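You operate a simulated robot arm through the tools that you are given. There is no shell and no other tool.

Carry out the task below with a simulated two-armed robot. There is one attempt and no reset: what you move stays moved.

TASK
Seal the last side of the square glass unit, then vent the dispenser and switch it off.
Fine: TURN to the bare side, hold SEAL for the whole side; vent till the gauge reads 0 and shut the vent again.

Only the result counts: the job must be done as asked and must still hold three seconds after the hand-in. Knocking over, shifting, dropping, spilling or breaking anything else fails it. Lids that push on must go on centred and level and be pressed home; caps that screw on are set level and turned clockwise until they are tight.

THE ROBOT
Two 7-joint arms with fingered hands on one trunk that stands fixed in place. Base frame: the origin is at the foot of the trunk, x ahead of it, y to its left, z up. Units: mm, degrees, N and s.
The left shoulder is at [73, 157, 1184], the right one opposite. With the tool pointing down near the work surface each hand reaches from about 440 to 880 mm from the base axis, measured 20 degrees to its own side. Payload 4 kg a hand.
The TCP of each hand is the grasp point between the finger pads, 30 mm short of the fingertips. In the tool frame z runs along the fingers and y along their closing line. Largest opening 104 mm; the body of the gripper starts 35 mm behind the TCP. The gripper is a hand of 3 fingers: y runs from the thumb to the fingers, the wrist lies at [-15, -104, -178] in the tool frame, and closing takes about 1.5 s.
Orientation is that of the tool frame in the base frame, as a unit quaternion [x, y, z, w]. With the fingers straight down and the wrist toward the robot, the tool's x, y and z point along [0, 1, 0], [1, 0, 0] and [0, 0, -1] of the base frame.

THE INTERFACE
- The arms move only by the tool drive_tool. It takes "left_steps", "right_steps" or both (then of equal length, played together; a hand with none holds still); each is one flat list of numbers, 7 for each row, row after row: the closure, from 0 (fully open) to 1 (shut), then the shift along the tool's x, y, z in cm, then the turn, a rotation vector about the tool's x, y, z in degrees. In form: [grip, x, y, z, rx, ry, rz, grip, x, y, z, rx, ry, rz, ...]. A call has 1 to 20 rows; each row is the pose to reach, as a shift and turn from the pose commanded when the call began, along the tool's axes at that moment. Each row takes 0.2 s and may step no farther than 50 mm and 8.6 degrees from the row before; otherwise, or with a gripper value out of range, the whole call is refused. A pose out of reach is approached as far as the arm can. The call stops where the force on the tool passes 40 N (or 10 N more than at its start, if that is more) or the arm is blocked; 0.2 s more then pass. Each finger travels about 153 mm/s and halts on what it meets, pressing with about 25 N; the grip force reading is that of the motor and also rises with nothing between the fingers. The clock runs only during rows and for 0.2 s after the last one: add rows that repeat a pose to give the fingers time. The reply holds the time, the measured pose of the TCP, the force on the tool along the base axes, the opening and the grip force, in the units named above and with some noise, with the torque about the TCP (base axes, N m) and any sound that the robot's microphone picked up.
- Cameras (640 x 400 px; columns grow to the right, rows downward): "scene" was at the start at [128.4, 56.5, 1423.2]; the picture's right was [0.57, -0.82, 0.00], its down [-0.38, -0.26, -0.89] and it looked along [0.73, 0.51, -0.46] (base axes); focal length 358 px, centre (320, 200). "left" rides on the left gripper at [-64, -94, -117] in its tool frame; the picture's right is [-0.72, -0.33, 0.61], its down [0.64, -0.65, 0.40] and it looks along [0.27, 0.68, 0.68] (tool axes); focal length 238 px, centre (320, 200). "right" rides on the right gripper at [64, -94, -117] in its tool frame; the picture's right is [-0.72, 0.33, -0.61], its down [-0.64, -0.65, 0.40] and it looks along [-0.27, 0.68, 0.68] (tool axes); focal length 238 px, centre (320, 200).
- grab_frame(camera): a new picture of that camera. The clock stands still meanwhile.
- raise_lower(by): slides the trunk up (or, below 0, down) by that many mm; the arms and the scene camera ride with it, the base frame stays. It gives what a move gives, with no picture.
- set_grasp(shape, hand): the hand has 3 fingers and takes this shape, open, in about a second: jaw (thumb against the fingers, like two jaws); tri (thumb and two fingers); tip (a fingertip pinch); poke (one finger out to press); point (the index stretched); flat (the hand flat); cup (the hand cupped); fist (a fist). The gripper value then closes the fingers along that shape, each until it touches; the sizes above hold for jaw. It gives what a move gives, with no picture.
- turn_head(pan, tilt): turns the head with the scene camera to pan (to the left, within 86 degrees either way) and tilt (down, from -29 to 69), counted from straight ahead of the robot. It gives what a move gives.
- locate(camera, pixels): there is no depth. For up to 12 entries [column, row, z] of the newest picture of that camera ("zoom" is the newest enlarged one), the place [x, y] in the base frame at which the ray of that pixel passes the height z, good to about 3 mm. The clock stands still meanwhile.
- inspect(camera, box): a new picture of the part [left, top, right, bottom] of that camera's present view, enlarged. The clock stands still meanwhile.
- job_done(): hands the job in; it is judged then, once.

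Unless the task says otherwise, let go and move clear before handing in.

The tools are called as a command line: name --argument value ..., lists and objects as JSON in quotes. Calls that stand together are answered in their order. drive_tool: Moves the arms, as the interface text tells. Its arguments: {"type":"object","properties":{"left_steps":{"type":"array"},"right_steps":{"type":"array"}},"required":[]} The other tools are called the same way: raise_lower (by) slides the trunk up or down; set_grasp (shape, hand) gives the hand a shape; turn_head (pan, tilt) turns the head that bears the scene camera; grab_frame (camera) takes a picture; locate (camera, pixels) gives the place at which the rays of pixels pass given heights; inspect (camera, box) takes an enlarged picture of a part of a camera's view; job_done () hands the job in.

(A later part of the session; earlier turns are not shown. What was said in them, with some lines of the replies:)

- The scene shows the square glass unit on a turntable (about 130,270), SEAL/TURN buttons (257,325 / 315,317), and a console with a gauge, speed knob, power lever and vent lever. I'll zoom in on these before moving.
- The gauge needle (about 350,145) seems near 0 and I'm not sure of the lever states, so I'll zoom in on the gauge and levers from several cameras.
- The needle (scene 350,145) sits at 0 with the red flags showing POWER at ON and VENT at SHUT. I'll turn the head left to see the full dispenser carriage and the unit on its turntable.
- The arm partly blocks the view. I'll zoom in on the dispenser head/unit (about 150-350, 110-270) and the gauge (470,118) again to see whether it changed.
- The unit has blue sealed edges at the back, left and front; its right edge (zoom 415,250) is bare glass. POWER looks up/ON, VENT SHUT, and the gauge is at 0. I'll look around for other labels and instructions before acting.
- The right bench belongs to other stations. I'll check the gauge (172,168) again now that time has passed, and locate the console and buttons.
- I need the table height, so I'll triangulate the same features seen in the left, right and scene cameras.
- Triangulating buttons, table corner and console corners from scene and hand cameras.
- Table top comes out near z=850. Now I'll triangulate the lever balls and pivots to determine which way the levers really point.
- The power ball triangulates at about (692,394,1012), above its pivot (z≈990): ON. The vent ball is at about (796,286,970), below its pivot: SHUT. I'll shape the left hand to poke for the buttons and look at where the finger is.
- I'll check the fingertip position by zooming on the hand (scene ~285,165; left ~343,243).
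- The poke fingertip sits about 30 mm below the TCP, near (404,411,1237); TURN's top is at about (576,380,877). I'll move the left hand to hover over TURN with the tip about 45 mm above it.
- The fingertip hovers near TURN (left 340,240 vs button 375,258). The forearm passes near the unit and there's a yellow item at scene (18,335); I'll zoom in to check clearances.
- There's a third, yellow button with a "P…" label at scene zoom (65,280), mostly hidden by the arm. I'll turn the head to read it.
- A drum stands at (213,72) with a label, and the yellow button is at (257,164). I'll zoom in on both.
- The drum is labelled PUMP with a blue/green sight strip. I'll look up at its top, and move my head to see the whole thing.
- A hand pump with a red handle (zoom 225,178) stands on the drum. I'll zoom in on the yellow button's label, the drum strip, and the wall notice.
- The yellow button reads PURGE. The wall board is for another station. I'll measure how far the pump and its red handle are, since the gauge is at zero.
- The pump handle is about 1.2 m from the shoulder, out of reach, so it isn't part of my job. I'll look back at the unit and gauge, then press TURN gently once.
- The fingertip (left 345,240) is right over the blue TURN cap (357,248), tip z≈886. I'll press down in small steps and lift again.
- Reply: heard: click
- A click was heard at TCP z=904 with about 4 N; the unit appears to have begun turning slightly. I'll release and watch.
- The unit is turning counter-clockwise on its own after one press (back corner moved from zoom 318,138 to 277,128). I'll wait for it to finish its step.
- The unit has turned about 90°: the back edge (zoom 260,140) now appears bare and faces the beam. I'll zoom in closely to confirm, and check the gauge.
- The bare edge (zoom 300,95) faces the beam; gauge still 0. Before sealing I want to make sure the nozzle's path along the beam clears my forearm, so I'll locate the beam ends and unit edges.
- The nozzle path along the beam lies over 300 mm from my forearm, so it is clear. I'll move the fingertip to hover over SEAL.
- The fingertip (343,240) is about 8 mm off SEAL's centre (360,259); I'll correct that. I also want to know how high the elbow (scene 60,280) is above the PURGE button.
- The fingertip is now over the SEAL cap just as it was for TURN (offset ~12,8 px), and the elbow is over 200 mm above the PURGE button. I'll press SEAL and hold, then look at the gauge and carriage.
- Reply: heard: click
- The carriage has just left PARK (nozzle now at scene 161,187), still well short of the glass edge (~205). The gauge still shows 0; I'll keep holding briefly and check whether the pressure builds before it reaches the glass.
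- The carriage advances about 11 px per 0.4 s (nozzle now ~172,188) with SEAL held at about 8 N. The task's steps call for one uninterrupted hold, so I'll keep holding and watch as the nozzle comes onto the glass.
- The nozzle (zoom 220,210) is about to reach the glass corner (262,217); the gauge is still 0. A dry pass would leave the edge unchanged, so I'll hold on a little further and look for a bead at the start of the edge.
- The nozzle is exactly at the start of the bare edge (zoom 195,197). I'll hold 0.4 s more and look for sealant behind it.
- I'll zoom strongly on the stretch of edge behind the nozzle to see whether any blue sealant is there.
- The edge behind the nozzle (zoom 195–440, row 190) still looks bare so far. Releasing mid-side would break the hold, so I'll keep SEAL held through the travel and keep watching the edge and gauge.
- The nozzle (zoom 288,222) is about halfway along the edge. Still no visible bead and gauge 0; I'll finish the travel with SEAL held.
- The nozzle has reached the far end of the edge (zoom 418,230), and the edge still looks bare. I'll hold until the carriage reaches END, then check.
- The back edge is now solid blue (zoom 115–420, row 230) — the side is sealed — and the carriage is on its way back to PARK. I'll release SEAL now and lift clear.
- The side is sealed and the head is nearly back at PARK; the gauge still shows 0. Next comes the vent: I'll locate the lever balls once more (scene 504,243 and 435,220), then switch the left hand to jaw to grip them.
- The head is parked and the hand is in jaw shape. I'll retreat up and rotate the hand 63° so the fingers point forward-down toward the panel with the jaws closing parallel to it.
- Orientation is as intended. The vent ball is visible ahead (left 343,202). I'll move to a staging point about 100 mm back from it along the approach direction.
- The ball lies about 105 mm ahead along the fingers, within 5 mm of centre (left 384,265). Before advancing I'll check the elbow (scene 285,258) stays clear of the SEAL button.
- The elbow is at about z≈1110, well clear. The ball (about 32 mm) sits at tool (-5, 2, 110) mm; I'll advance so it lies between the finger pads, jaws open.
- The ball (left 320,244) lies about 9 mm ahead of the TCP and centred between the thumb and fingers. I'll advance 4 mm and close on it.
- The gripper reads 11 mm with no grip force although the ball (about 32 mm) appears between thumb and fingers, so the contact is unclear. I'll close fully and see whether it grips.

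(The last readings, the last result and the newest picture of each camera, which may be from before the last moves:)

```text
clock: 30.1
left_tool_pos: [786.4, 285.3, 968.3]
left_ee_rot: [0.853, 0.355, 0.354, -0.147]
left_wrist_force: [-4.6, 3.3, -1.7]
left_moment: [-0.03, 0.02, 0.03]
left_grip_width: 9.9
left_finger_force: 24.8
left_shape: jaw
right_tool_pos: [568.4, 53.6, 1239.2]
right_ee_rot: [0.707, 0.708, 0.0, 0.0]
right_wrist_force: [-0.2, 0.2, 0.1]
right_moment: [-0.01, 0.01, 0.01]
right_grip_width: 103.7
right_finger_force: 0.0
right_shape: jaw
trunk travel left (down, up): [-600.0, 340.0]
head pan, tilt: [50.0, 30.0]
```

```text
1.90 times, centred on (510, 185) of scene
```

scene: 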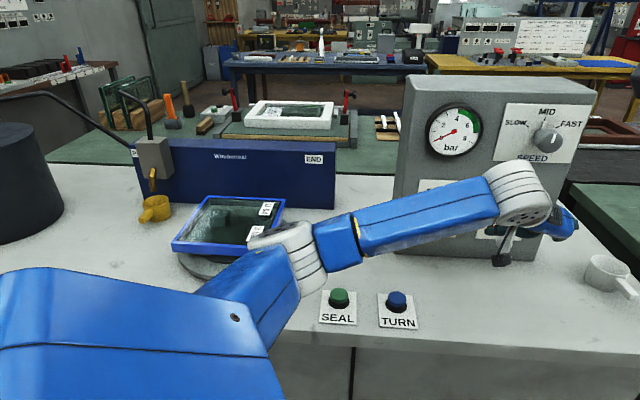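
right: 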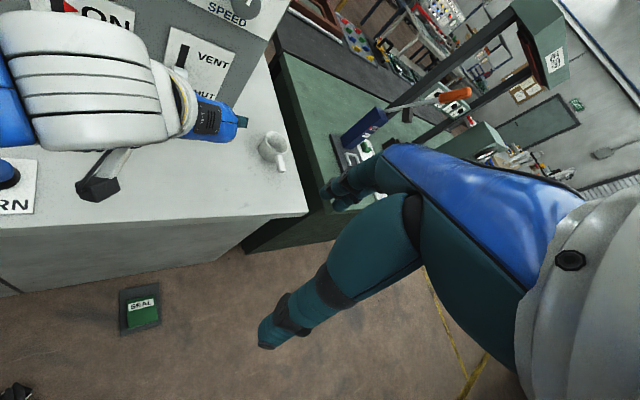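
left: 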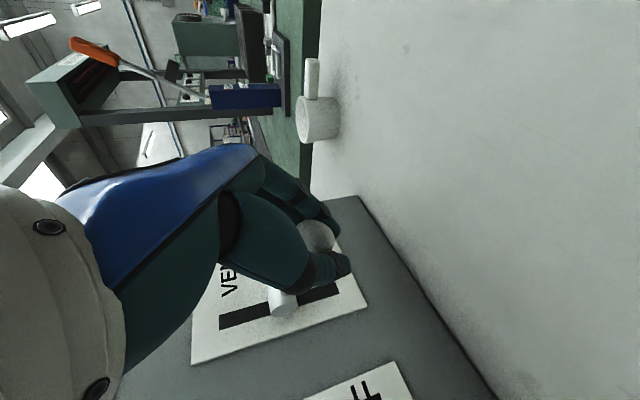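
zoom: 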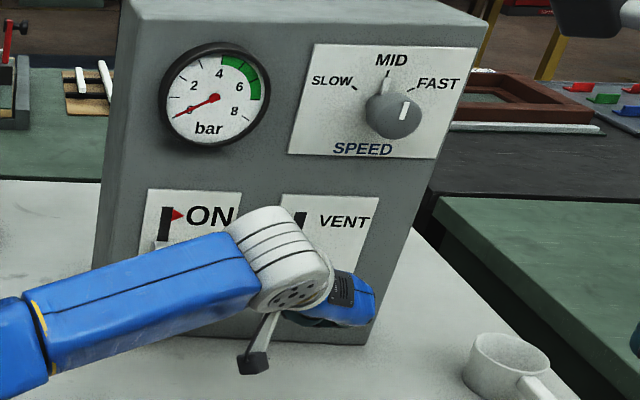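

Closed fully, the hand now holds the ball with 24.8 N. I'll lift it slowly about 42 mm toward VENT and watch the lever and gauge.

drive_tool --left_steps '[1, 0.5, 0, -0.6, 0, 0, 0, 1, 1.0, 0, -1.2, 0, 0, 0, 1, 1.5, 0, -1.8, 0, 0, 0, 1, 2.1, 0, -2.4, 0, 0, 0, 1, 2.6, 0, -2.8, 0, 0, 0, 1, 3.0, 0, -3.0, 0, 0, 0]'

inspect --camera "left" --box '[240, 160, 420, 340]'

inspect --camera "scene" --box '[400, 80, 620, 290]'

```text
clock: 31.5
left_tool_pos: [789.6, 282.5, 1003.6]
left_ee_rot: [0.855, 0.354, 0.348, -0.149]
left_wrist_force: [-8.2, -2.8, -20.6]
left_moment: [-0.11, -0.07, 0.04]
left_grip_width: 8.6
left_finger_force: 25.1
left_shape: jaw
right_tool_pos: [571.2, 53.0, 1235.6]
right_ee_rot: [0.706, 0.708, -0.001, 0.0]
right_wrist_force: [0.1, -1.0, -0.3]
right_moment: [0.01, 0.0, -0.02]
right_grip_width: 103.5
right_finger_force: 0.1
right_shape: jaw
trunk travel left (down, up): [-600.0, 340.0]
head pan, tilt: [50.0, 30.0]
```

```text
2.22 times, centred on (330, 250) of left
```

zoom: 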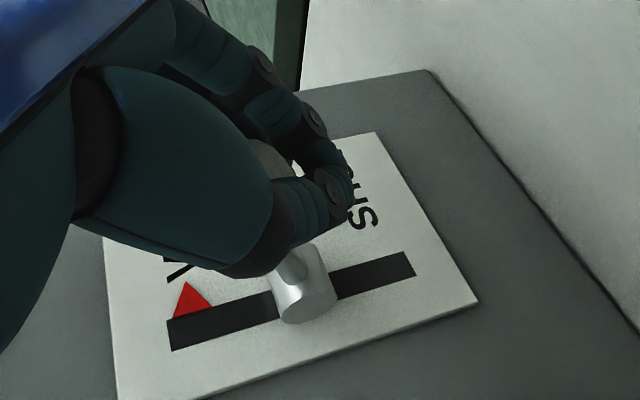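

```text
1.90 times, centred on (510, 185) of scene
```

zoom: 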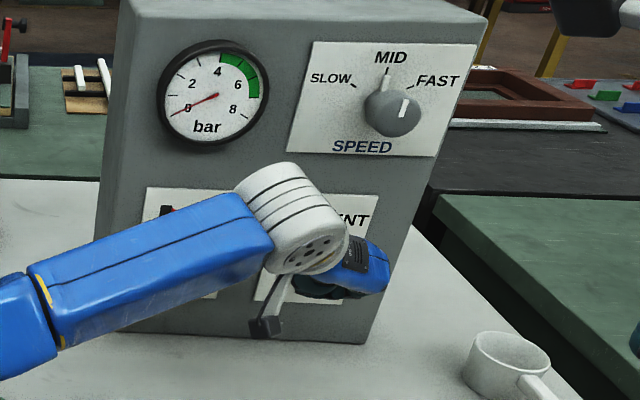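

The red flag has jumped to the VENT end (zoom 190,300), so the vent is open, and the lever is against its stop (≈20 N). I'll check the gauge closely.

inspect --camera "scene" --box '[415, 95, 495, 165]'

drive_tool --left_steps '[1, -0.2, 0, 0.2, 0, 0, 0, 1, -0.2, 0, 0.2, 0, 0, 0, 1, -0.2, 0, 0.2, 0, 0, 0, 1, -0.2, 0, 0.2, 0, 0, 0, 1, -0.2, 0, 0.2, 0, 0, 0, 1, -0.2, 0, 0.2, 0, 0, 0, 1, -0.2, 0, 0.2, 0, 0, 0, 1, -0.2, 0, 0.2, 0, 0, 0, 1, -0.2, 0, 0.2, 0, 0, 0, 1, -0.2, 0, 0.2, 0, 0, 0]'

inspect --camera "scene" --box '[415, 95, 495, 165]'

inspect --camera "left" --box '[240, 160, 420, 340]'

```text
5.71 times, centred on (455, 130) of scene
```

zoom: 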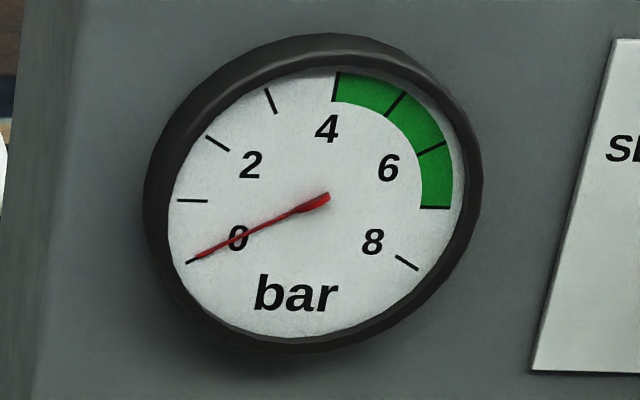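

```text
clock: 33.7
left_tool_pos: [790.8, 283.8, 1004.3]
left_ee_rot: [0.854, 0.354, 0.351, -0.147]
left_wrist_force: [-10.8, -6.5, -21.8]
left_moment: [-0.11, -0.09, 0.06]
left_grip_width: 8.6
left_finger_force: 25.1
left_shape: jaw
right_tool_pos: [571.7, 53.6, 1236.9]
right_ee_rot: [0.707, 0.708, -0.001, 0.0]
right_wrist_force: [-0.3, 0.6, 0.2]
right_moment: [-0.01, 0.02, -0.02]
right_grip_width: 103.5
right_finger_force: 0.1
right_shape: jaw
trunk travel left (down, up): [-600.0, 340.0]
head pan, tilt: [50.0, 30.0]
```

```text
5.71 times, centred on (455, 130) of scene
```

zoom: 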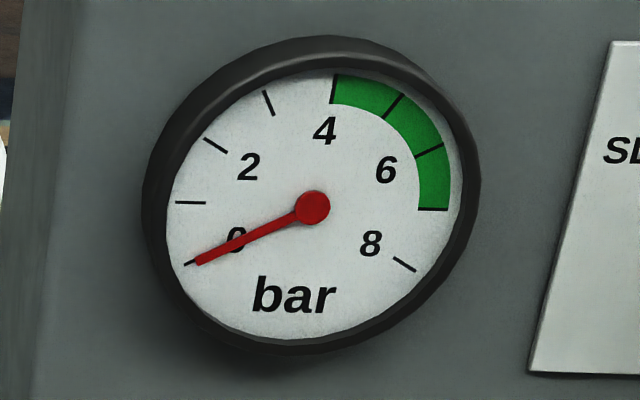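

```text
2.22 times, centred on (330, 250) of left
```

zoom: 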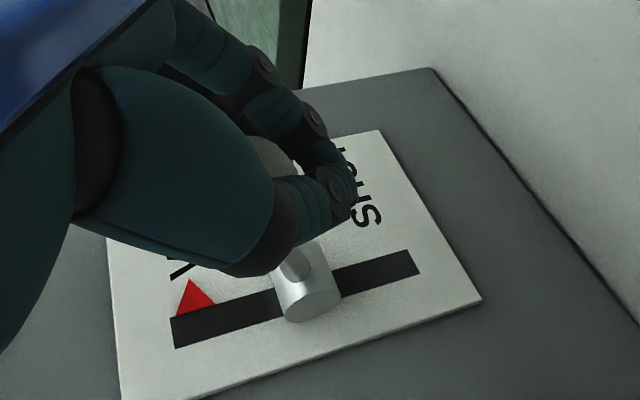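

The gauge reads 0 with the vent open, but the gauge's picture shifted up by 1–2 px: my ~20 N upward pull is straining the console. I'll ease the hand down a few millimetres at once.

drive_tool --left_steps '[1, -0.3, 0, 0.3, 0, 0, 0, 1, -0.5, 0, 0.5, 0, 0, 0]'

inspect --camera "scene" --box '[415, 95, 495, 165]'

inspect --camera "scene" --box '[400, 80, 620, 290]'

inspect --camera "left" --box '[240, 160, 420, 340]'

```text
clock: 34.3
left_tool_pos: [789.7, 283.0, 1000.8]
left_ee_rot: [0.853, 0.354, 0.354, -0.146]
left_wrist_force: [-7.2, -3.0, -8.0]
left_moment: [-0.09, -0.07, 0.07]
left_grip_width: 8.1
left_finger_force: 25.0
left_shape: jaw
right_tool_pos: [570.4, 53.8, 1238.9]
right_ee_rot: [0.707, 0.707, 0.0, 0.001]
right_wrist_force: [0.0, -0.9, 0.0]
right_moment: [0.02, -0.03, -0.03]
right_grip_width: 103.5
right_finger_force: 0.1
right_shape: jaw
trunk travel left (down, up): [-600.0, 340.0]
head pan, tilt: [50.0, 30.0]
```

```text
5.71 times, centred on (455, 130) of scene
```

zoom: 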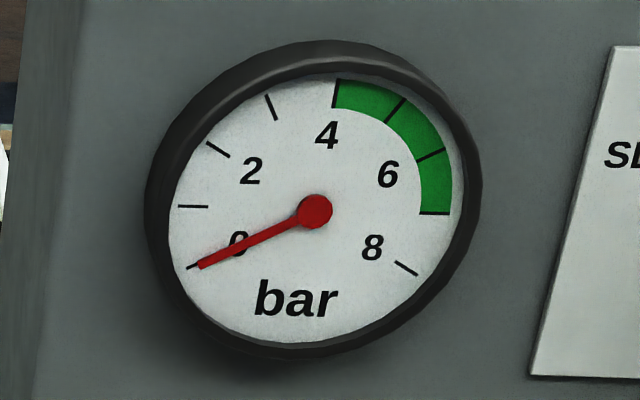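

```text
1.90 times, centred on (510, 185) of scene
```

zoom: 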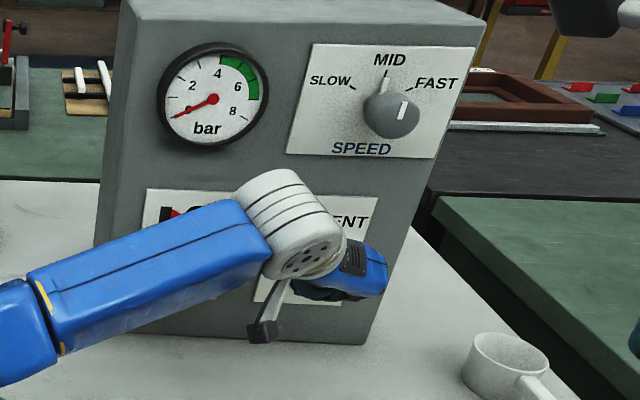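

```text
2.22 times, centred on (330, 250) of left
```

zoom: 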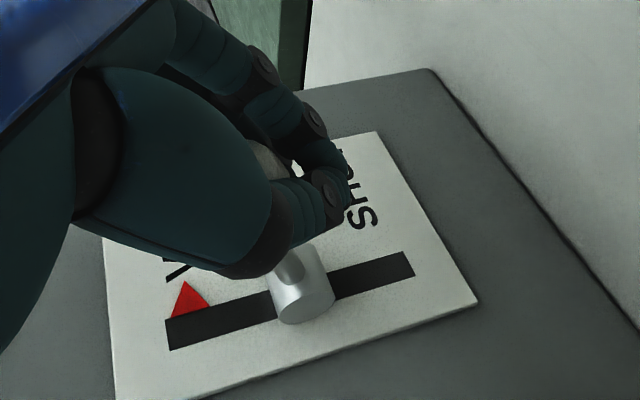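

The flag stays at VENT, the gauge reads 0, and easing down returned the gauge to within half a pixel. I'll open the fingers to unload the lever entirely and check that the console sits where it was.

drive_tool --left_steps '[0.8, 0, 0, 0, 0, 0, 0, 0.6, 0, 0, 0, 0, 0, 0, 0.45, 0, 0, 0, 0, 0, 0, 0.4, 0, 0, 0, 0, 0, 0, 0.4, 0, 0, 0, 0, 0, 0]'

inspect --camera "scene" --box '[400, 80, 600, 270]'

inspect --camera "scene" --box '[415, 95, 495, 165]'

inspect --camera "left" --box '[240, 160, 420, 340]'

```text
clock: 35.5
left_tool_pos: [788.4, 282.4, 1000.3]
left_ee_rot: [0.854, 0.354, 0.353, -0.147]
left_wrist_force: [-0.9, -0.5, 0.4]
left_moment: [0.01, -0.02, -0.01]
left_grip_width: 61.9
left_finger_force: 0.0
left_shape: jaw
right_tool_pos: [570.1, 52.4, 1237.9]
right_ee_rot: [0.706, 0.708, 0.0, 0.0]
right_wrist_force: [-0.1, 0.4, 0.0]
right_moment: [-0.05, 0.0, -0.06]
right_grip_width: 103.6
right_finger_force: 0.1
right_shape: jaw
trunk travel left (down, up): [-600.0, 340.0]
head pan, tilt: [50.0, 30.0]
```

```text
2.11 times, centred on (500, 175) of scene
```

zoom: 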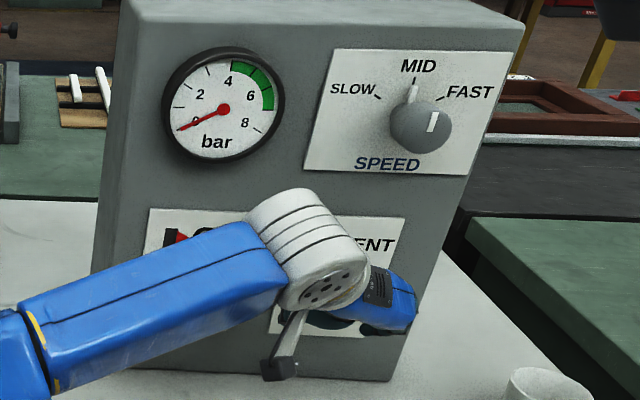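

```text
5.71 times, centred on (455, 130) of scene
```

zoom: 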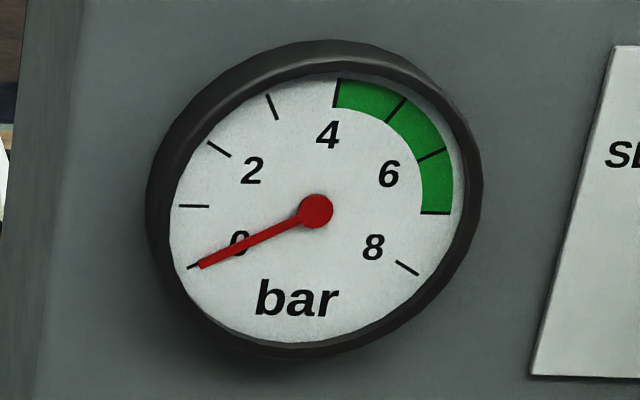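

```text
2.22 times, centred on (330, 250) of left
```

zoom: 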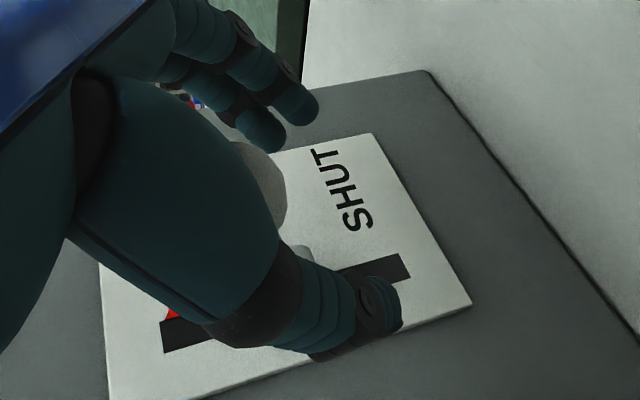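

The console is back within about 1 mm of its first position, with zero force on the hand and the gauge at 0. I'll close on the ball again to shut the vent.

drive_tool --left_steps '[0.55, 0, 0, 0, 0, 0, 0, 0.7, 0, 0, 0, 0, 0, 0, 0.8, 0, 0, 0, 0, 0, 0, 0.9, 0, 0, 0, 0, 0, 0, 1, 0, 0, 0, 0, 0, 0, 1, 0, 0, 0, 0, 0, 0]'

inspect --camera "left" --box '[240, 160, 420, 340]'

```text
clock: 36.9
left_tool_pos: [789.2, 282.8, 999.4]
left_ee_rot: [0.853, 0.355, 0.353, -0.147]
left_wrist_force: [-2.4, 0.3, -3.2]
left_moment: [-0.02, -0.02, -0.01]
left_grip_width: 0.2
left_finger_force: 25.0
left_shape: jaw
right_tool_pos: [569.5, 52.8, 1239.3]
right_ee_rot: [0.706, 0.708, -0.001, 0.0]
right_wrist_force: [0.0, 1.2, 0.7]
right_moment: [-0.01, -0.02, 0.03]
right_grip_width: 103.5
right_finger_force: 0.1
right_shape: jaw
trunk travel left (down, up): [-600.0, 340.0]
head pan, tilt: [50.0, 30.0]
```

```text
2.22 times, centred on (330, 250) of left
```

zoom: 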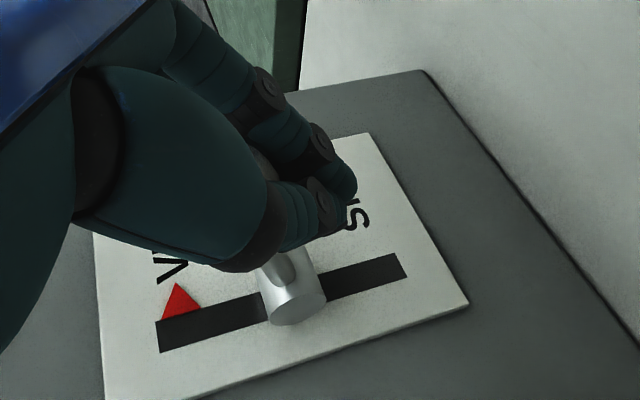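

The fingers have closed right around (0.2 mm, 25 N), so it's unclear whether they'll pull the ball down. I'll lower gently by 10 mm and look.

drive_tool --left_steps '[1, -0.4, 0, 0.3, 0, 0, 0, 1, -0.8, 0, 0.6, 0, 0, 0]'

inspect --camera "left" --box '[240, 160, 420, 340]'

inspect --camera "scene" --box '[400, 80, 620, 290]'

```text
clock: 37.5
left_tool_pos: [788.4, 282.0, 990.3]
left_ee_rot: [0.853, 0.355, 0.354, -0.146]
left_wrist_force: [-0.5, -0.2, 0.2]
left_moment: [0.05, -0.01, 0.01]
left_grip_width: 0.0
left_finger_force: 25.1
left_shape: jaw
right_tool_pos: [570.8, 53.0, 1238.7]
right_ee_rot: [0.706, 0.708, 0.0, 0.0]
right_wrist_force: [-0.3, 0.6, 1.0]
right_moment: [-0.01, 0.0, 0.01]
right_grip_width: 103.3
right_finger_force: 0.1
right_shape: jaw
trunk travel left (down, up): [-600.0, 340.0]
head pan, tilt: [50.0, 30.0]
```

```text
2.22 times, centred on (330, 250) of left
```

zoom: 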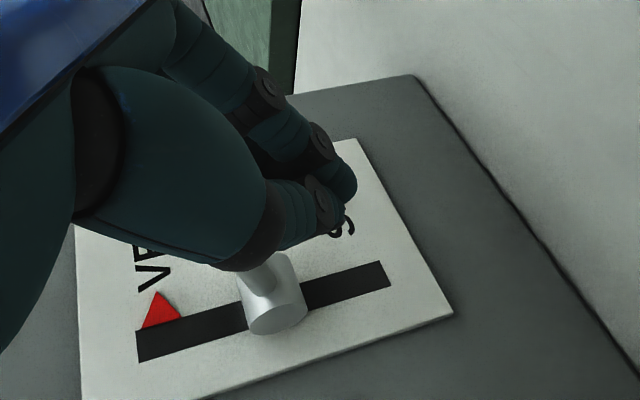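

```text
1.90 times, centred on (510, 185) of scene
```

zoom: 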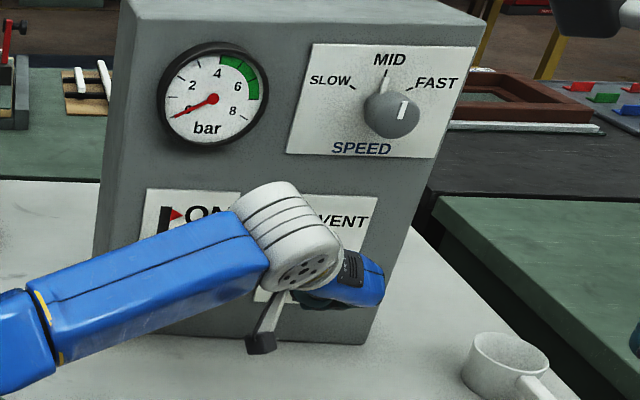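

The closed fingers are underneath the ball and not holding it; the flag remains at VENT and gauge at 0. I'll drop clear below the ball, back away, and then come from above to push it down with one finger.

drive_tool --left_steps '[1, -1.5, 0, 0, 0, 0, 0, 1, -3.0, 0, 0, 0, 0, 0, 1, -3.2, 0, -3.0, 0, 0, 0, 1, -3.2, 0, -6.5, 0, 0, 0, 1, -3.2, 0, -10.5, 0, 0, 0, 1, -3.2, 0, -14.0, 0, 0, 0, 1, -3.2, 0, -14.0, 0, 0, 0]'

grab_frame --camera "left"

grab_frame --camera "scene"

```text
clock: 39.1
left_tool_pos: [702.1, 195.9, 1065.5]
left_ee_rot: [0.854, 0.353, 0.354, -0.146]
left_wrist_force: [-0.4, -0.8, 0.2]
left_moment: [0.01, -0.02, 0.02]
left_grip_width: 0.3
left_finger_force: 24.8
left_shape: jaw
right_tool_pos: [569.2, 52.8, 1237.2]
right_ee_rot: [0.706, 0.708, 0.0, 0.0]
right_wrist_force: [0.9, 0.7, 0.3]
right_moment: [-0.01, 0.01, 0.0]
right_grip_width: 103.5
right_finger_force: 0.1
right_shape: jaw
trunk travel left (down, up): [-600.0, 340.0]
head pan, tilt: [50.0, 30.0]
```

```text
taken
```

left: 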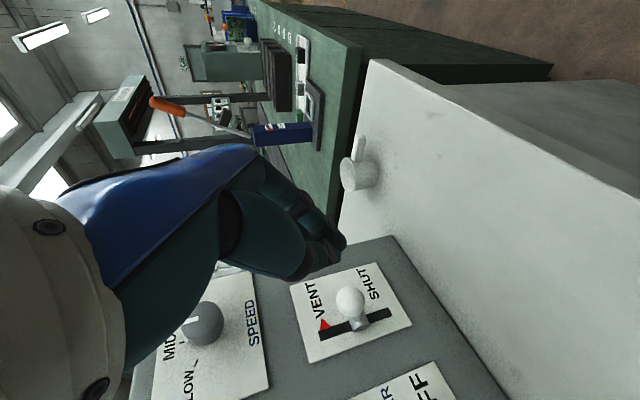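

```text
taken
```

scene: 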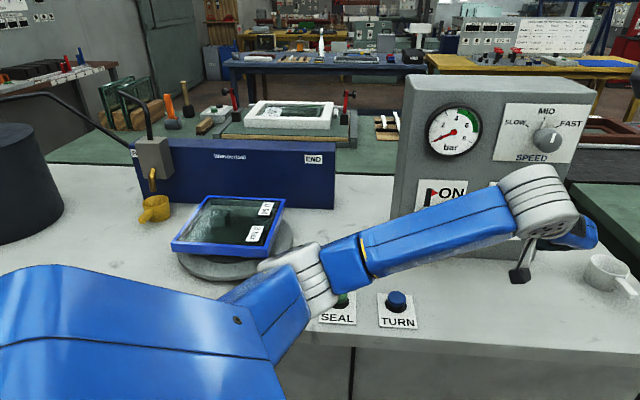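

The vent lever is up with the flag at VENT (left 351,302 ball; flag 325,322), and the unit shows blue on all its sides. I'll switch to the poke shape and move the fingertip over the ball.

set_grasp --shape "poke" --hand "left"

drive_tool --left_steps '[0, 3.5, 0, 0, 0, 0, 0, 0, 7.0, 0, 1.0, 0, 0, 0, 0, 9.3, 0.1, 3.0, 0, 0, 0, 0, 9.3, 0.1, 5.0, 0, 0, 0, 0, 9.3, 0.1, 5.0, 0, 0, 0]'

grab_frame --camera "left"

grab_frame --camera "scene"

```text
clock: 40.0
left_tool_pos: [702.0, 196.6, 1065.5]
left_ee_rot: [0.853, 0.355, 0.353, -0.146]
left_wrist_force: [-0.8, 0.7, 0.0]
left_moment: [0.0, 0.01, 0.04]
left_grip_width: 0.0
left_finger_force: 0.0
left_shape: poke
right_tool_pos: [570.0, 52.0, 1237.6]
right_ee_rot: [0.706, 0.708, 0.0, 0.0]
right_wrist_force: [0.2, -0.3, 0.0]
right_moment: [0.01, -0.01, 0.02]
right_grip_width: 103.8
right_finger_force: 0.1
right_shape: jaw
trunk travel left (down, up): [-600.0, 340.0]
head pan, tilt: [50.0, 30.0]
```

```text
clock: 41.2
left_tool_pos: [771.4, 268.3, 1095.6]
left_ee_rot: [0.853, 0.354, 0.353, -0.147]
left_wrist_force: [-0.5, -0.1, -0.6]
left_moment: [-0.03, 0.01, -0.02]
left_grip_width: 0.0
left_finger_force: 0.1
left_shape: poke
right_tool_pos: [570.5, 53.1, 1238.5]
right_ee_rot: [0.706, 0.708, 0.001, 0.0]
right_wrist_force: [-0.4, -0.5, 0.9]
right_moment: [0.0, 0.0, -0.01]
right_grip_width: 103.5
right_finger_force: 0.0
right_shape: jaw
trunk travel left (down, up): [-600.0, 340.0]
head pan, tilt: [50.0, 30.0]
```

```text
taken
```

left: 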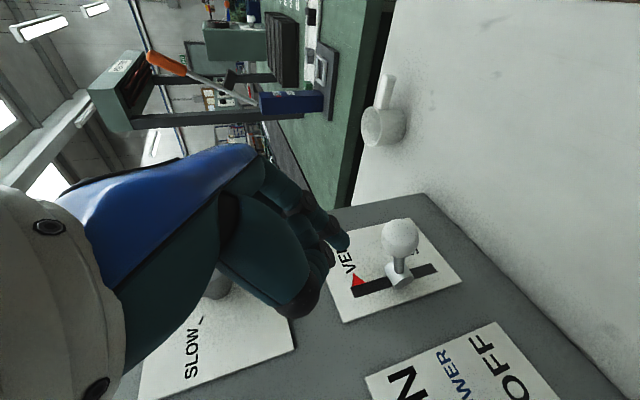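

```text
taken
```

scene: 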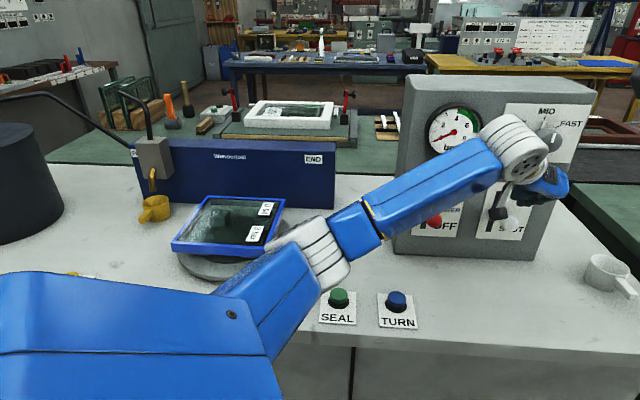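

The ball (left 400,237) is about 12–14 mm further in and 57 mm below the fingertip. I'll move in over it, then down to just above it, and check.

drive_tool --left_steps '[0, 1.0, 0, 1.0, 0, 0, 0, 0, 0.0, 0, 2.0, 0, 0, 0, 0, -1.2, 0, 3.2, 0, 0, 0, 0, -1.2, 0, 3.2, 0, 0, 0]'

grab_frame --camera "left"

inspect --camera "left" --box '[260, 160, 440, 340]'

inspect --camera "scene" --box '[440, 130, 600, 280]'

```text
clock: 42.2
left_tool_pos: [782.6, 276.9, 1066.4]
left_ee_rot: [0.853, 0.354, 0.353, -0.147]
left_wrist_force: [0.6, -0.1, -0.1]
left_moment: [0.03, 0.01, -0.01]
left_grip_width: 0.0
left_finger_force: 0.0
left_shape: poke
right_tool_pos: [569.8, 53.3, 1238.3]
right_ee_rot: [0.706, 0.708, 0.0, 0.0]
right_wrist_force: [0.8, -0.6, 0.0]
right_moment: [0.01, 0.03, 0.03]
right_grip_width: 103.4
right_finger_force: 0.1
right_shape: jaw
trunk travel left (down, up): [-600.0, 340.0]
head pan, tilt: [50.0, 30.0]
```

```text
taken
```

left: 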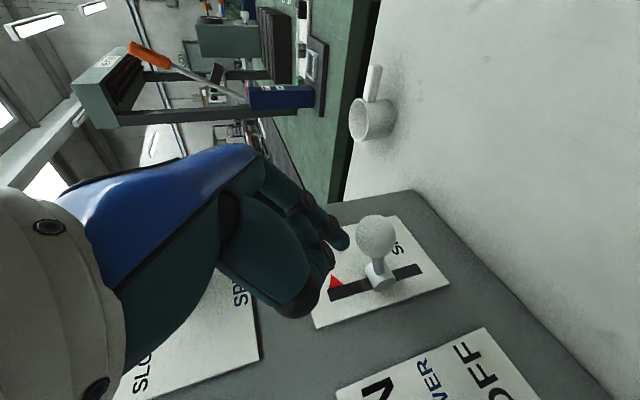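

```text
2.22 times, centred on (350, 250) of left
```

zoom: 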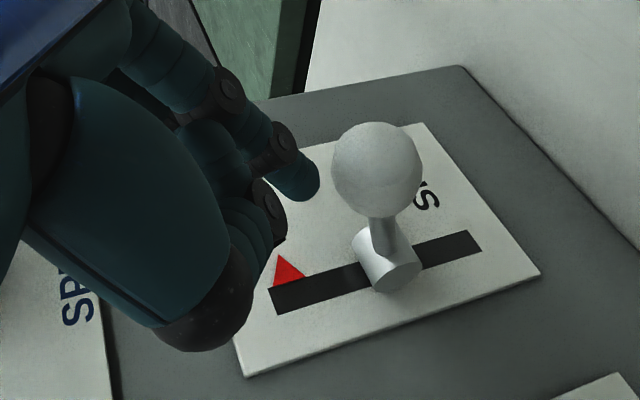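

```text
2.67 times, centred on (520, 205) of scene
```

zoom: 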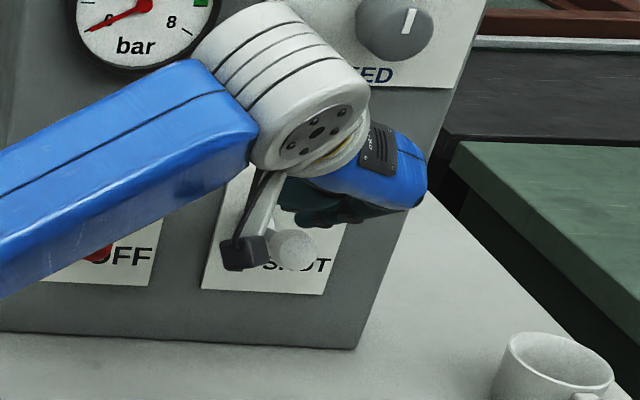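

The fingertip is right above the ball (ball at left 375,236; about 8 mm gap). I'll press straight down about 46 mm in small steps to put the vent to SHUT.

drive_tool --left_steps '[0, -0.42, 0.2, 0.42, 0, 0, 0, 0, -0.85, 0.2, 0.85, 0, 0, 0, 0, -1.27, 0.2, 1.27, 0, 0, 0, 0, -1.7, 0.2, 1.7, 0, 0, 0, 0, -2.12, 0.2, 2.12, 0, 0, 0, 0, -2.55, 0.2, 2.55, 0, 0, 0, 0, -2.9, 0.2, 2.9, 0, 0, 0, 0, -3.2, 0.2, 3.2, 0, 0, 0]'

grab_frame --camera "left"

inspect --camera "left" --box '[240, 160, 420, 340]'

inspect --camera "scene" --box '[400, 80, 600, 270]'

```text
clock: 44.0
left_tool_pos: [786.0, 273.6, 1019.7]
left_ee_rot: [0.853, 0.354, 0.353, -0.147]
left_wrist_force: [0.1, 0.4, -0.4]
left_moment: [0.01, 0.02, 0.03]
left_grip_width: 0.1
left_finger_force: 0.1
left_shape: poke
right_tool_pos: [569.4, 52.4, 1238.0]
right_ee_rot: [0.706, 0.708, 0.0, -0.001]
right_wrist_force: [0.5, 0.3, -0.2]
right_moment: [-0.04, 0.02, -0.01]
right_grip_width: 103.7
right_finger_force: 0.0
right_shape: jaw
trunk travel left (down, up): [-600.0, 340.0]
head pan, tilt: [50.0, 30.0]
```

```text
taken
```

left: 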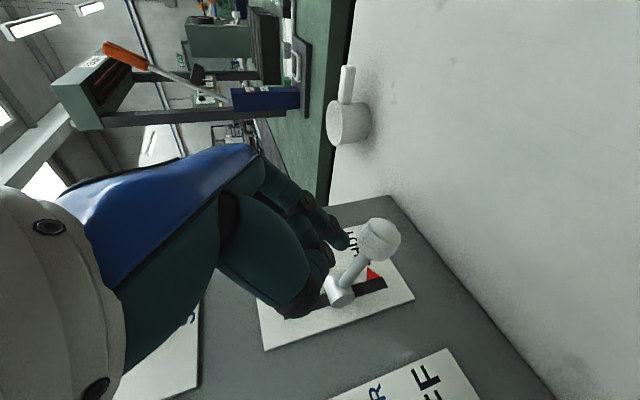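

```text
2.22 times, centred on (330, 250) of left
```

zoom: 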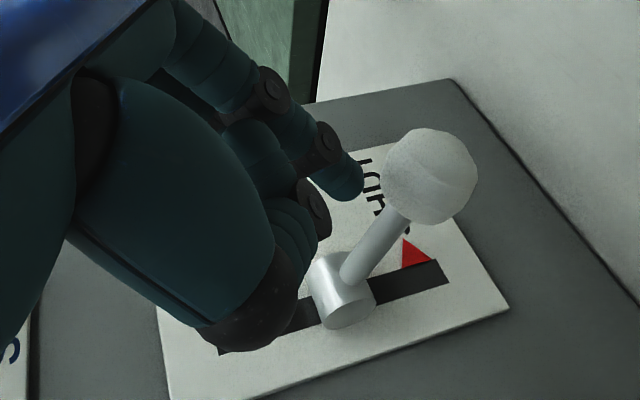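

```text
2.11 times, centred on (500, 175) of scene
```

zoom: 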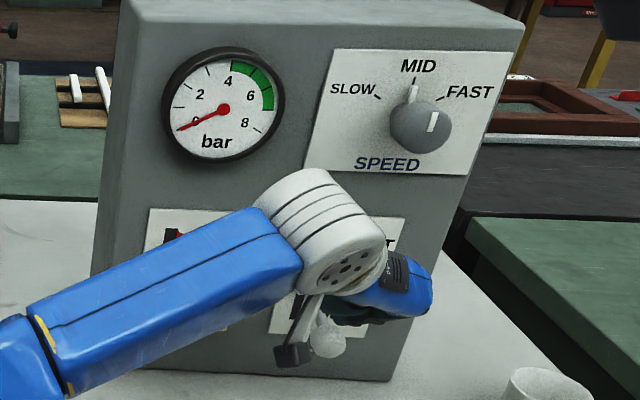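

The flag is back at SHUT (zoom 415,255), the vent lever points down, no force on the finger, and the gauge reads 0. I'll rise and move along to hover above the red POWER ball.

drive_tool --left_steps '[0, 2.5, 0, -2.5, 0, 0, 0, 0, 4.9, 0, -4.6, 0, 0, 0, 0, 4.9, -3.9, -4.6, 0, 0, 0, 0, 4.9, -7.8, -4.6, 0, 0, 0, 0, 4.9, -11.7, -4.6, 0, 0, 0, 0, 4.9, -15.5, -4.3, 0, 0, 0, 0, 4.9, -15.5, -4.3, 0, 0, 0]'

grab_frame --camera "left"

grab_frame --camera "scene"

```text
clock: 45.6
left_tool_pos: [680.1, 389.3, 1086.7]
left_ee_rot: [0.853, 0.354, 0.354, -0.146]
left_wrist_force: [0.1, -0.2, -0.3]
left_moment: [-0.01, 0.03, 0.02]
left_grip_width: 0.1
left_finger_force: 0.1
left_shape: poke
right_tool_pos: [569.8, 54.0, 1238.1]
right_ee_rot: [0.707, 0.708, 0.0, 0.0]
right_wrist_force: [0.1, 0.5, -0.2]
right_moment: [-0.01, -0.04, 0.02]
right_grip_width: 103.6
right_finger_force: 0.1
right_shape: jaw
trunk travel left (down, up): [-600.0, 340.0]
head pan, tilt: [50.0, 30.0]
```

```text
taken
```

left: 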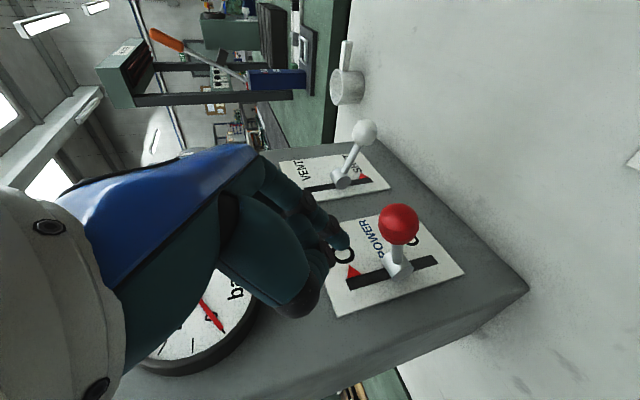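

```text
taken
```

scene: 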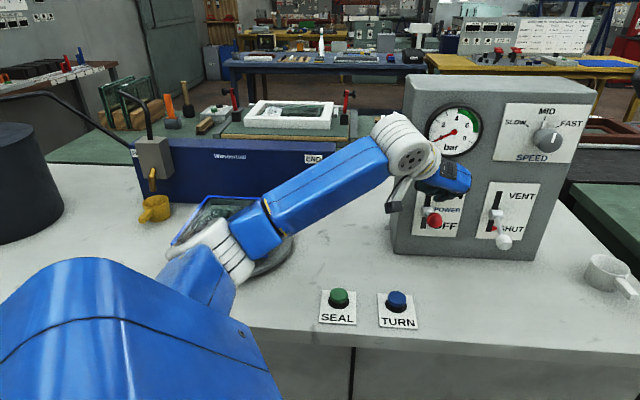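

The red ball (left 399,223) is about 54 mm below the finger and the flag is at ON. I'll lower most of the way, shifted 4 mm outward, and check alignment.

drive_tool --left_steps '[0, -1.34, 0.1, 0.78, 0, 0, 0, 0, -2.05, 0.1, 1.49, 0, 0, 0, 0, -2.05, 0.1, 1.49, 0, 0, 0]'

inspect --camera "left" --box '[260, 160, 440, 340]'

inspect --camera "scene" --box '[360, 100, 560, 270]'

```text
clock: 46.4
left_tool_pos: [678.4, 384.0, 1062.2]
left_ee_rot: [0.853, 0.354, 0.354, -0.147]
left_wrist_force: [-0.1, -0.4, 0.5]
left_moment: [-0.02, -0.03, -0.01]
left_grip_width: 0.0
left_finger_force: 0.0
left_shape: poke
right_tool_pos: [569.5, 53.2, 1238.9]
right_ee_rot: [0.707, 0.707, -0.001, 0.001]
right_wrist_force: [-0.2, 0.4, 0.4]
right_moment: [-0.04, 0.02, 0.0]
right_grip_width: 103.5
right_finger_force: 0.1
right_shape: jaw
trunk travel left (down, up): [-600.0, 340.0]
head pan, tilt: [50.0, 30.0]
```

```text
2.22 times, centred on (350, 250) of left
```

zoom: 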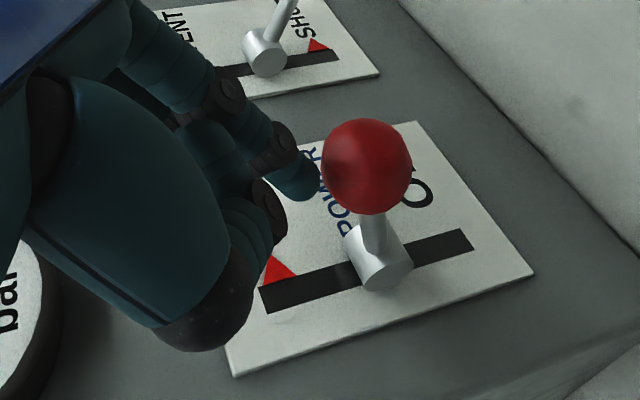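

```text
2.35 times, centred on (460, 185) of scene
```

zoom: 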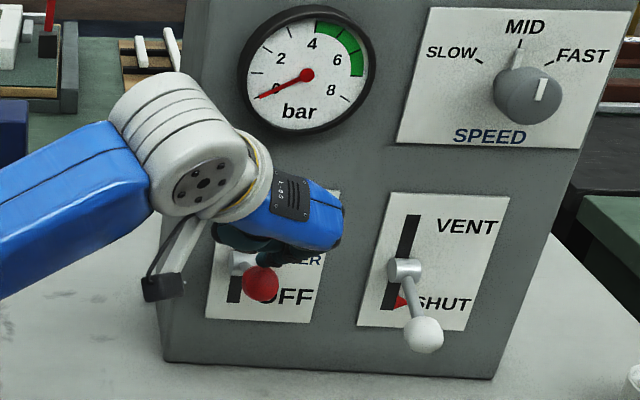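

Alignment matches the vent push (ball at zoom 367,165 vs 376,168 before). The vent flag shows SHUT and the gauge 0, so I'll push POWER down to OFF.

drive_tool --left_steps '[0, -0.42, 0.1, 0.42, 0, 0, 0, 0, -0.85, 0.1, 0.85, 0, 0, 0, 0, -1.27, 0.1, 1.27, 0, 0, 0, 0, -1.7, 0.1, 1.7, 0, 0, 0, 0, -2.12, 0.1, 2.12, 0, 0, 0, 0, -2.55, 0.1, 2.55, 0, 0, 0, 0, -2.9, 0.1, 2.9, 0, 0, 0, 0, -3.2, 0.1, 3.2, 0, 0, 0]'

inspect --camera "left" --box '[240, 160, 420, 340]'

inspect --camera "scene" --box '[360, 100, 560, 270]'

```text
clock: 48.2
left_tool_pos: [677.6, 383.1, 1016.4]
left_ee_rot: [0.853, 0.354, 0.354, -0.146]
left_wrist_force: [-1.4, -0.4, 0.8]
left_moment: [-0.01, -0.01, 0.0]
left_grip_width: 0.1
left_finger_force: 0.1
left_shape: poke
right_tool_pos: [570.3, 53.5, 1238.8]
right_ee_rot: [0.706, 0.708, 0.0, 0.001]
right_wrist_force: [0.2, -0.5, -0.5]
right_moment: [0.03, -0.02, 0.01]
right_grip_width: 103.9
right_finger_force: 0.0
right_shape: jaw
trunk travel left (down, up): [-600.0, 340.0]
head pan, tilt: [50.0, 30.0]
```

```text
2.22 times, centred on (330, 250) of left
```

zoom: 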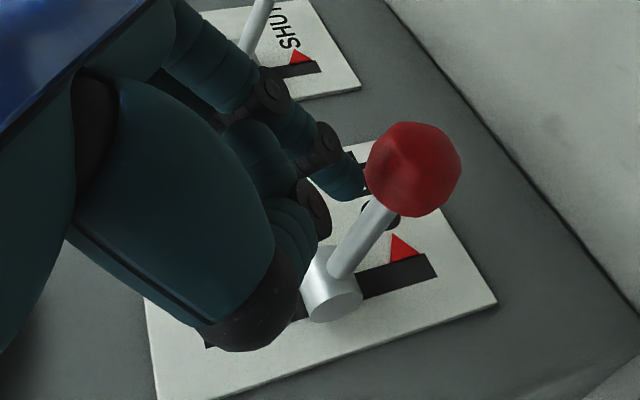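

```text
2.35 times, centred on (460, 185) of scene
```

zoom: 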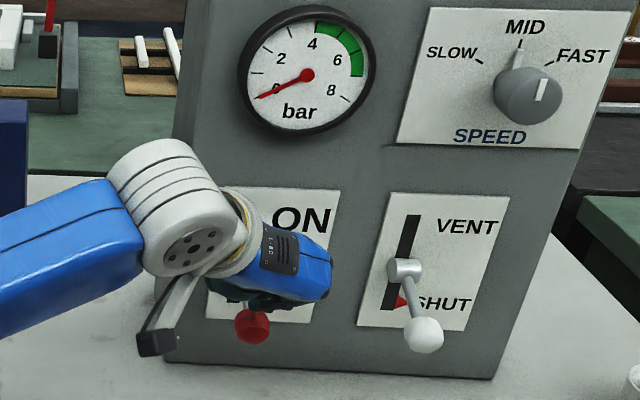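

The POWER flag is now at OFF (zoom 400,248), the vent flag at SHUT, and the gauge reads 0. I'll lift off and back the hand away.

drive_tool --left_steps '[0, 2.1, 0, -2.1, 0, 0, 0, 0, 4.2, 0, -4.2, 0, 0, 0, 0, 4.2, 0, -8.0, 0, 0, 0, 0, 4.2, 0, -12.0, 0, 0, 0, 0, 4.2, 0, -16.0, 0, 0, 0, 0, 4.2, 0, -20.0, 0, 0, 0, 0, 4.2, 0, -20.0, 0, 0, 0]'

grab_frame --camera "left"

grab_frame --camera "scene"

inspect --camera "scene" --box '[400, 80, 600, 270]'

```text
clock: 49.8
left_tool_pos: [600.9, 306.5, 1183.7]
left_ee_rot: [0.853, 0.354, 0.353, -0.146]
left_wrist_force: [-0.8, 0.4, -0.1]
left_moment: [0.01, 0.0, 0.01]
left_grip_width: 0.2
left_finger_force: 0.1
left_shape: poke
right_tool_pos: [569.7, 53.4, 1238.3]
right_ee_rot: [0.706, 0.708, 0.0, 0.0]
right_wrist_force: [-0.4, 0.0, 0.4]
right_moment: [-0.04, 0.0, 0.0]
right_grip_width: 103.8
right_finger_force: 0.0
right_shape: jaw
trunk travel left (down, up): [-600.0, 340.0]
head pan, tilt: [50.0, 30.0]
```

```text
taken
```

left: 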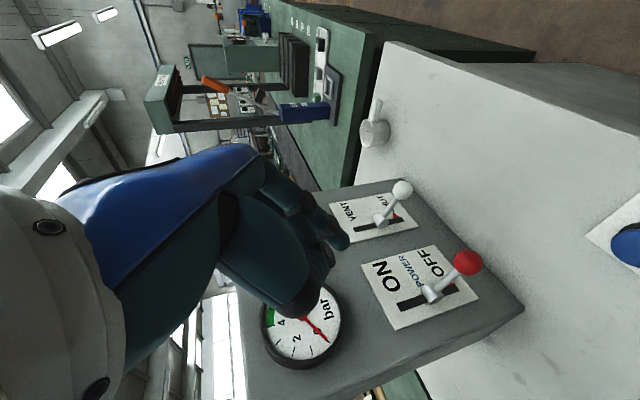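

```text
taken
```

scene: 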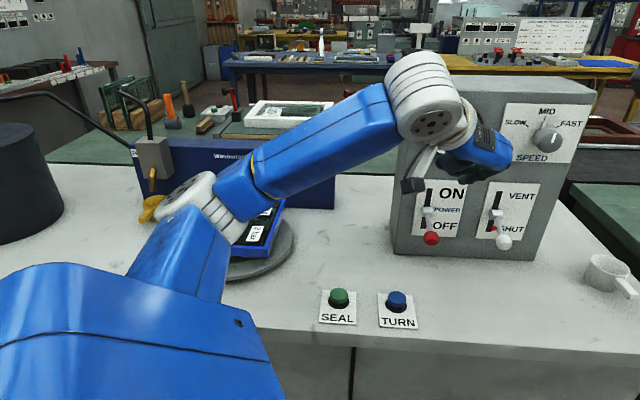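

```text
2.11 times, centred on (500, 175) of scene
```

zoom: 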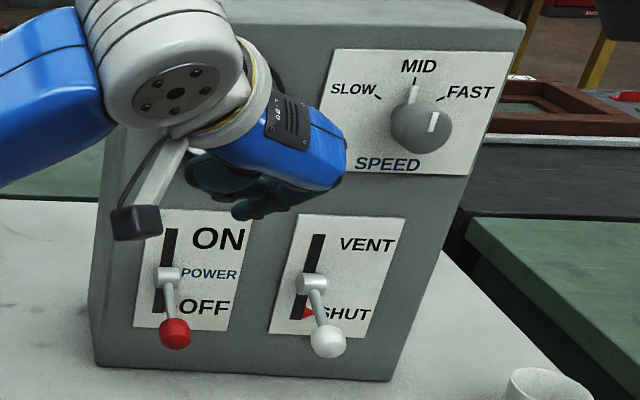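

Both levers point down: POWER OFF and VENT SHUT. I'll pull the hand further back so I can see the gauge and the whole unit without obstruction.

drive_tool --left_steps '[0, -0.1, -3.3, -2.6, 0, 0, 0, 0, -0.2, -6.7, -5.2, 0, 0, 0, 0, -0.4, -10.0, -7.8, 0, 0, 0, 0, -0.5, -13.4, -10.4, 0, 0, 0, 0, -0.5, -13.4, -10.4, 0, 0, 0]'

turn_head --pan 50 --tilt 30

grab_frame --camera "scene"

inspect --camera "scene" --box '[400, 80, 600, 270]'

inspect --camera "scene" --box '[110, 120, 370, 300]'

```text
clock: 51.0
left_tool_pos: [450.2, 345.2, 1256.5]
left_ee_rot: [0.854, 0.353, 0.353, -0.146]
left_wrist_force: [-0.4, 0.5, -0.3]
left_moment: [0.02, 0.01, -0.02]
left_grip_width: 0.0
left_finger_force: 0.2
left_shape: poke
right_tool_pos: [571.2, 53.6, 1238.2]
right_ee_rot: [0.706, 0.708, -0.001, 0.001]
right_wrist_force: [0.4, -0.1, 0.6]
right_moment: [-0.02, 0.01, 0.01]
right_grip_width: 103.8
right_finger_force: 0.1
right_shape: jaw
trunk travel left (down, up): [-600.0, 340.0]
head pan, tilt: [50.0, 30.0]
```

```text
clock: 51.6
left_tool_pos: [450.2, 346.6, 1256.3]
left_ee_rot: [0.854, 0.353, 0.354, -0.147]
left_wrist_force: [0.2, 0.1, 0.1]
left_moment: [0.03, 0.0, -0.01]
left_grip_width: 0.1
left_finger_force: 0.0
left_shape: poke
right_tool_pos: [570.4, 52.4, 1239.3]
right_ee_rot: [0.706, 0.708, 0.0, 0.0]
right_wrist_force: [-0.5, -0.8, 0.9]
right_moment: [0.01, 0.04, 0.0]
right_grip_width: 103.6
right_finger_force: 0.0
right_shape: jaw
trunk travel left (down, up): [-600.0, 340.0]
head pan, tilt: [50.0, 30.0]
```

```text
taken
```

scene: 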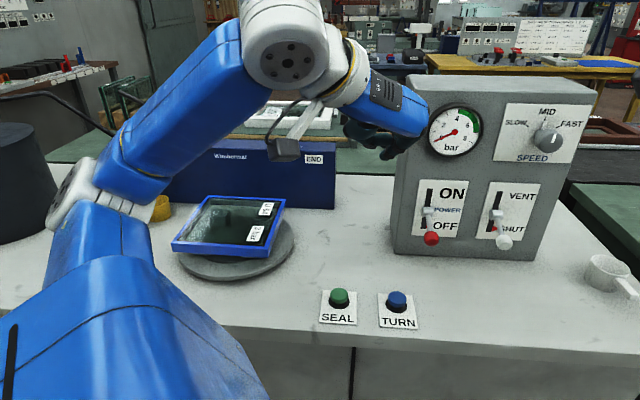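

```text
2.11 times, centred on (500, 175) of scene
```

zoom: 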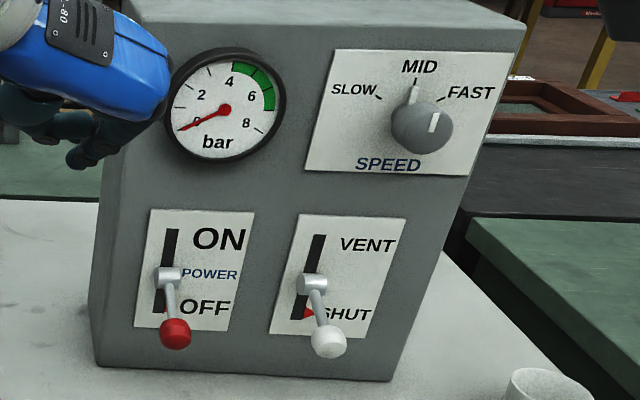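

```text
2.22 times, centred on (240, 210) of scene
```

zoom: 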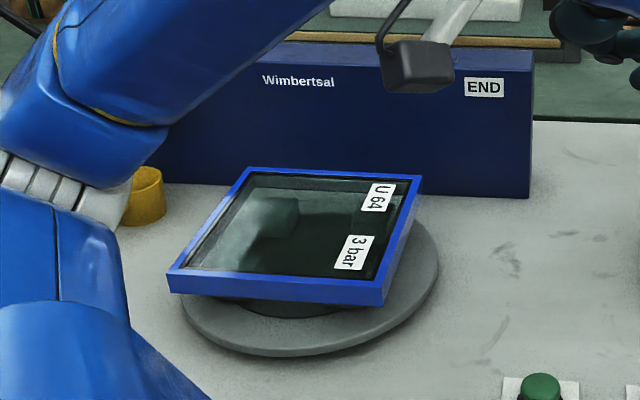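

All four edges of the unit are blue, the gauge reads 0, the vent is SHUT, power is OFF, the head is parked, and both hands are clear with everything else in place. I'll hand the job in.

job_done

```text
The job is handed in.
```

The last side of the glass unit is sealed. The vent has been opened and shut again, and the dispenser is switched off. The job is handed in, and I don't have the judge's result.

- **Seal:** One press of TURN brought the bare side round to face the nozzle. I held SEAL without a break for the whole pass. The blue bead appeared once the pass was complete, and all four edges now look sealed.
- **Gauge:** It read 0 in every picture I took, including before and during sealing. I never saw any pressure build, so venting produced no visible drop. I could not check the bead beyond how it looks.
- **Vent:** I held it open for a few seconds with the gauge at 0, then pushed the lever back to SHUT.
- **Power:** The lever is at OFF, and I switched it off only after the head had returned to PARK.
- **Console:** Lifting the vent lever pulled hard enough (about 20 N) to raise the console slightly. It settled back within about 1 mm of where it started.

I saw nothing else shifted or knocked over, and both hands are clear of the bench.
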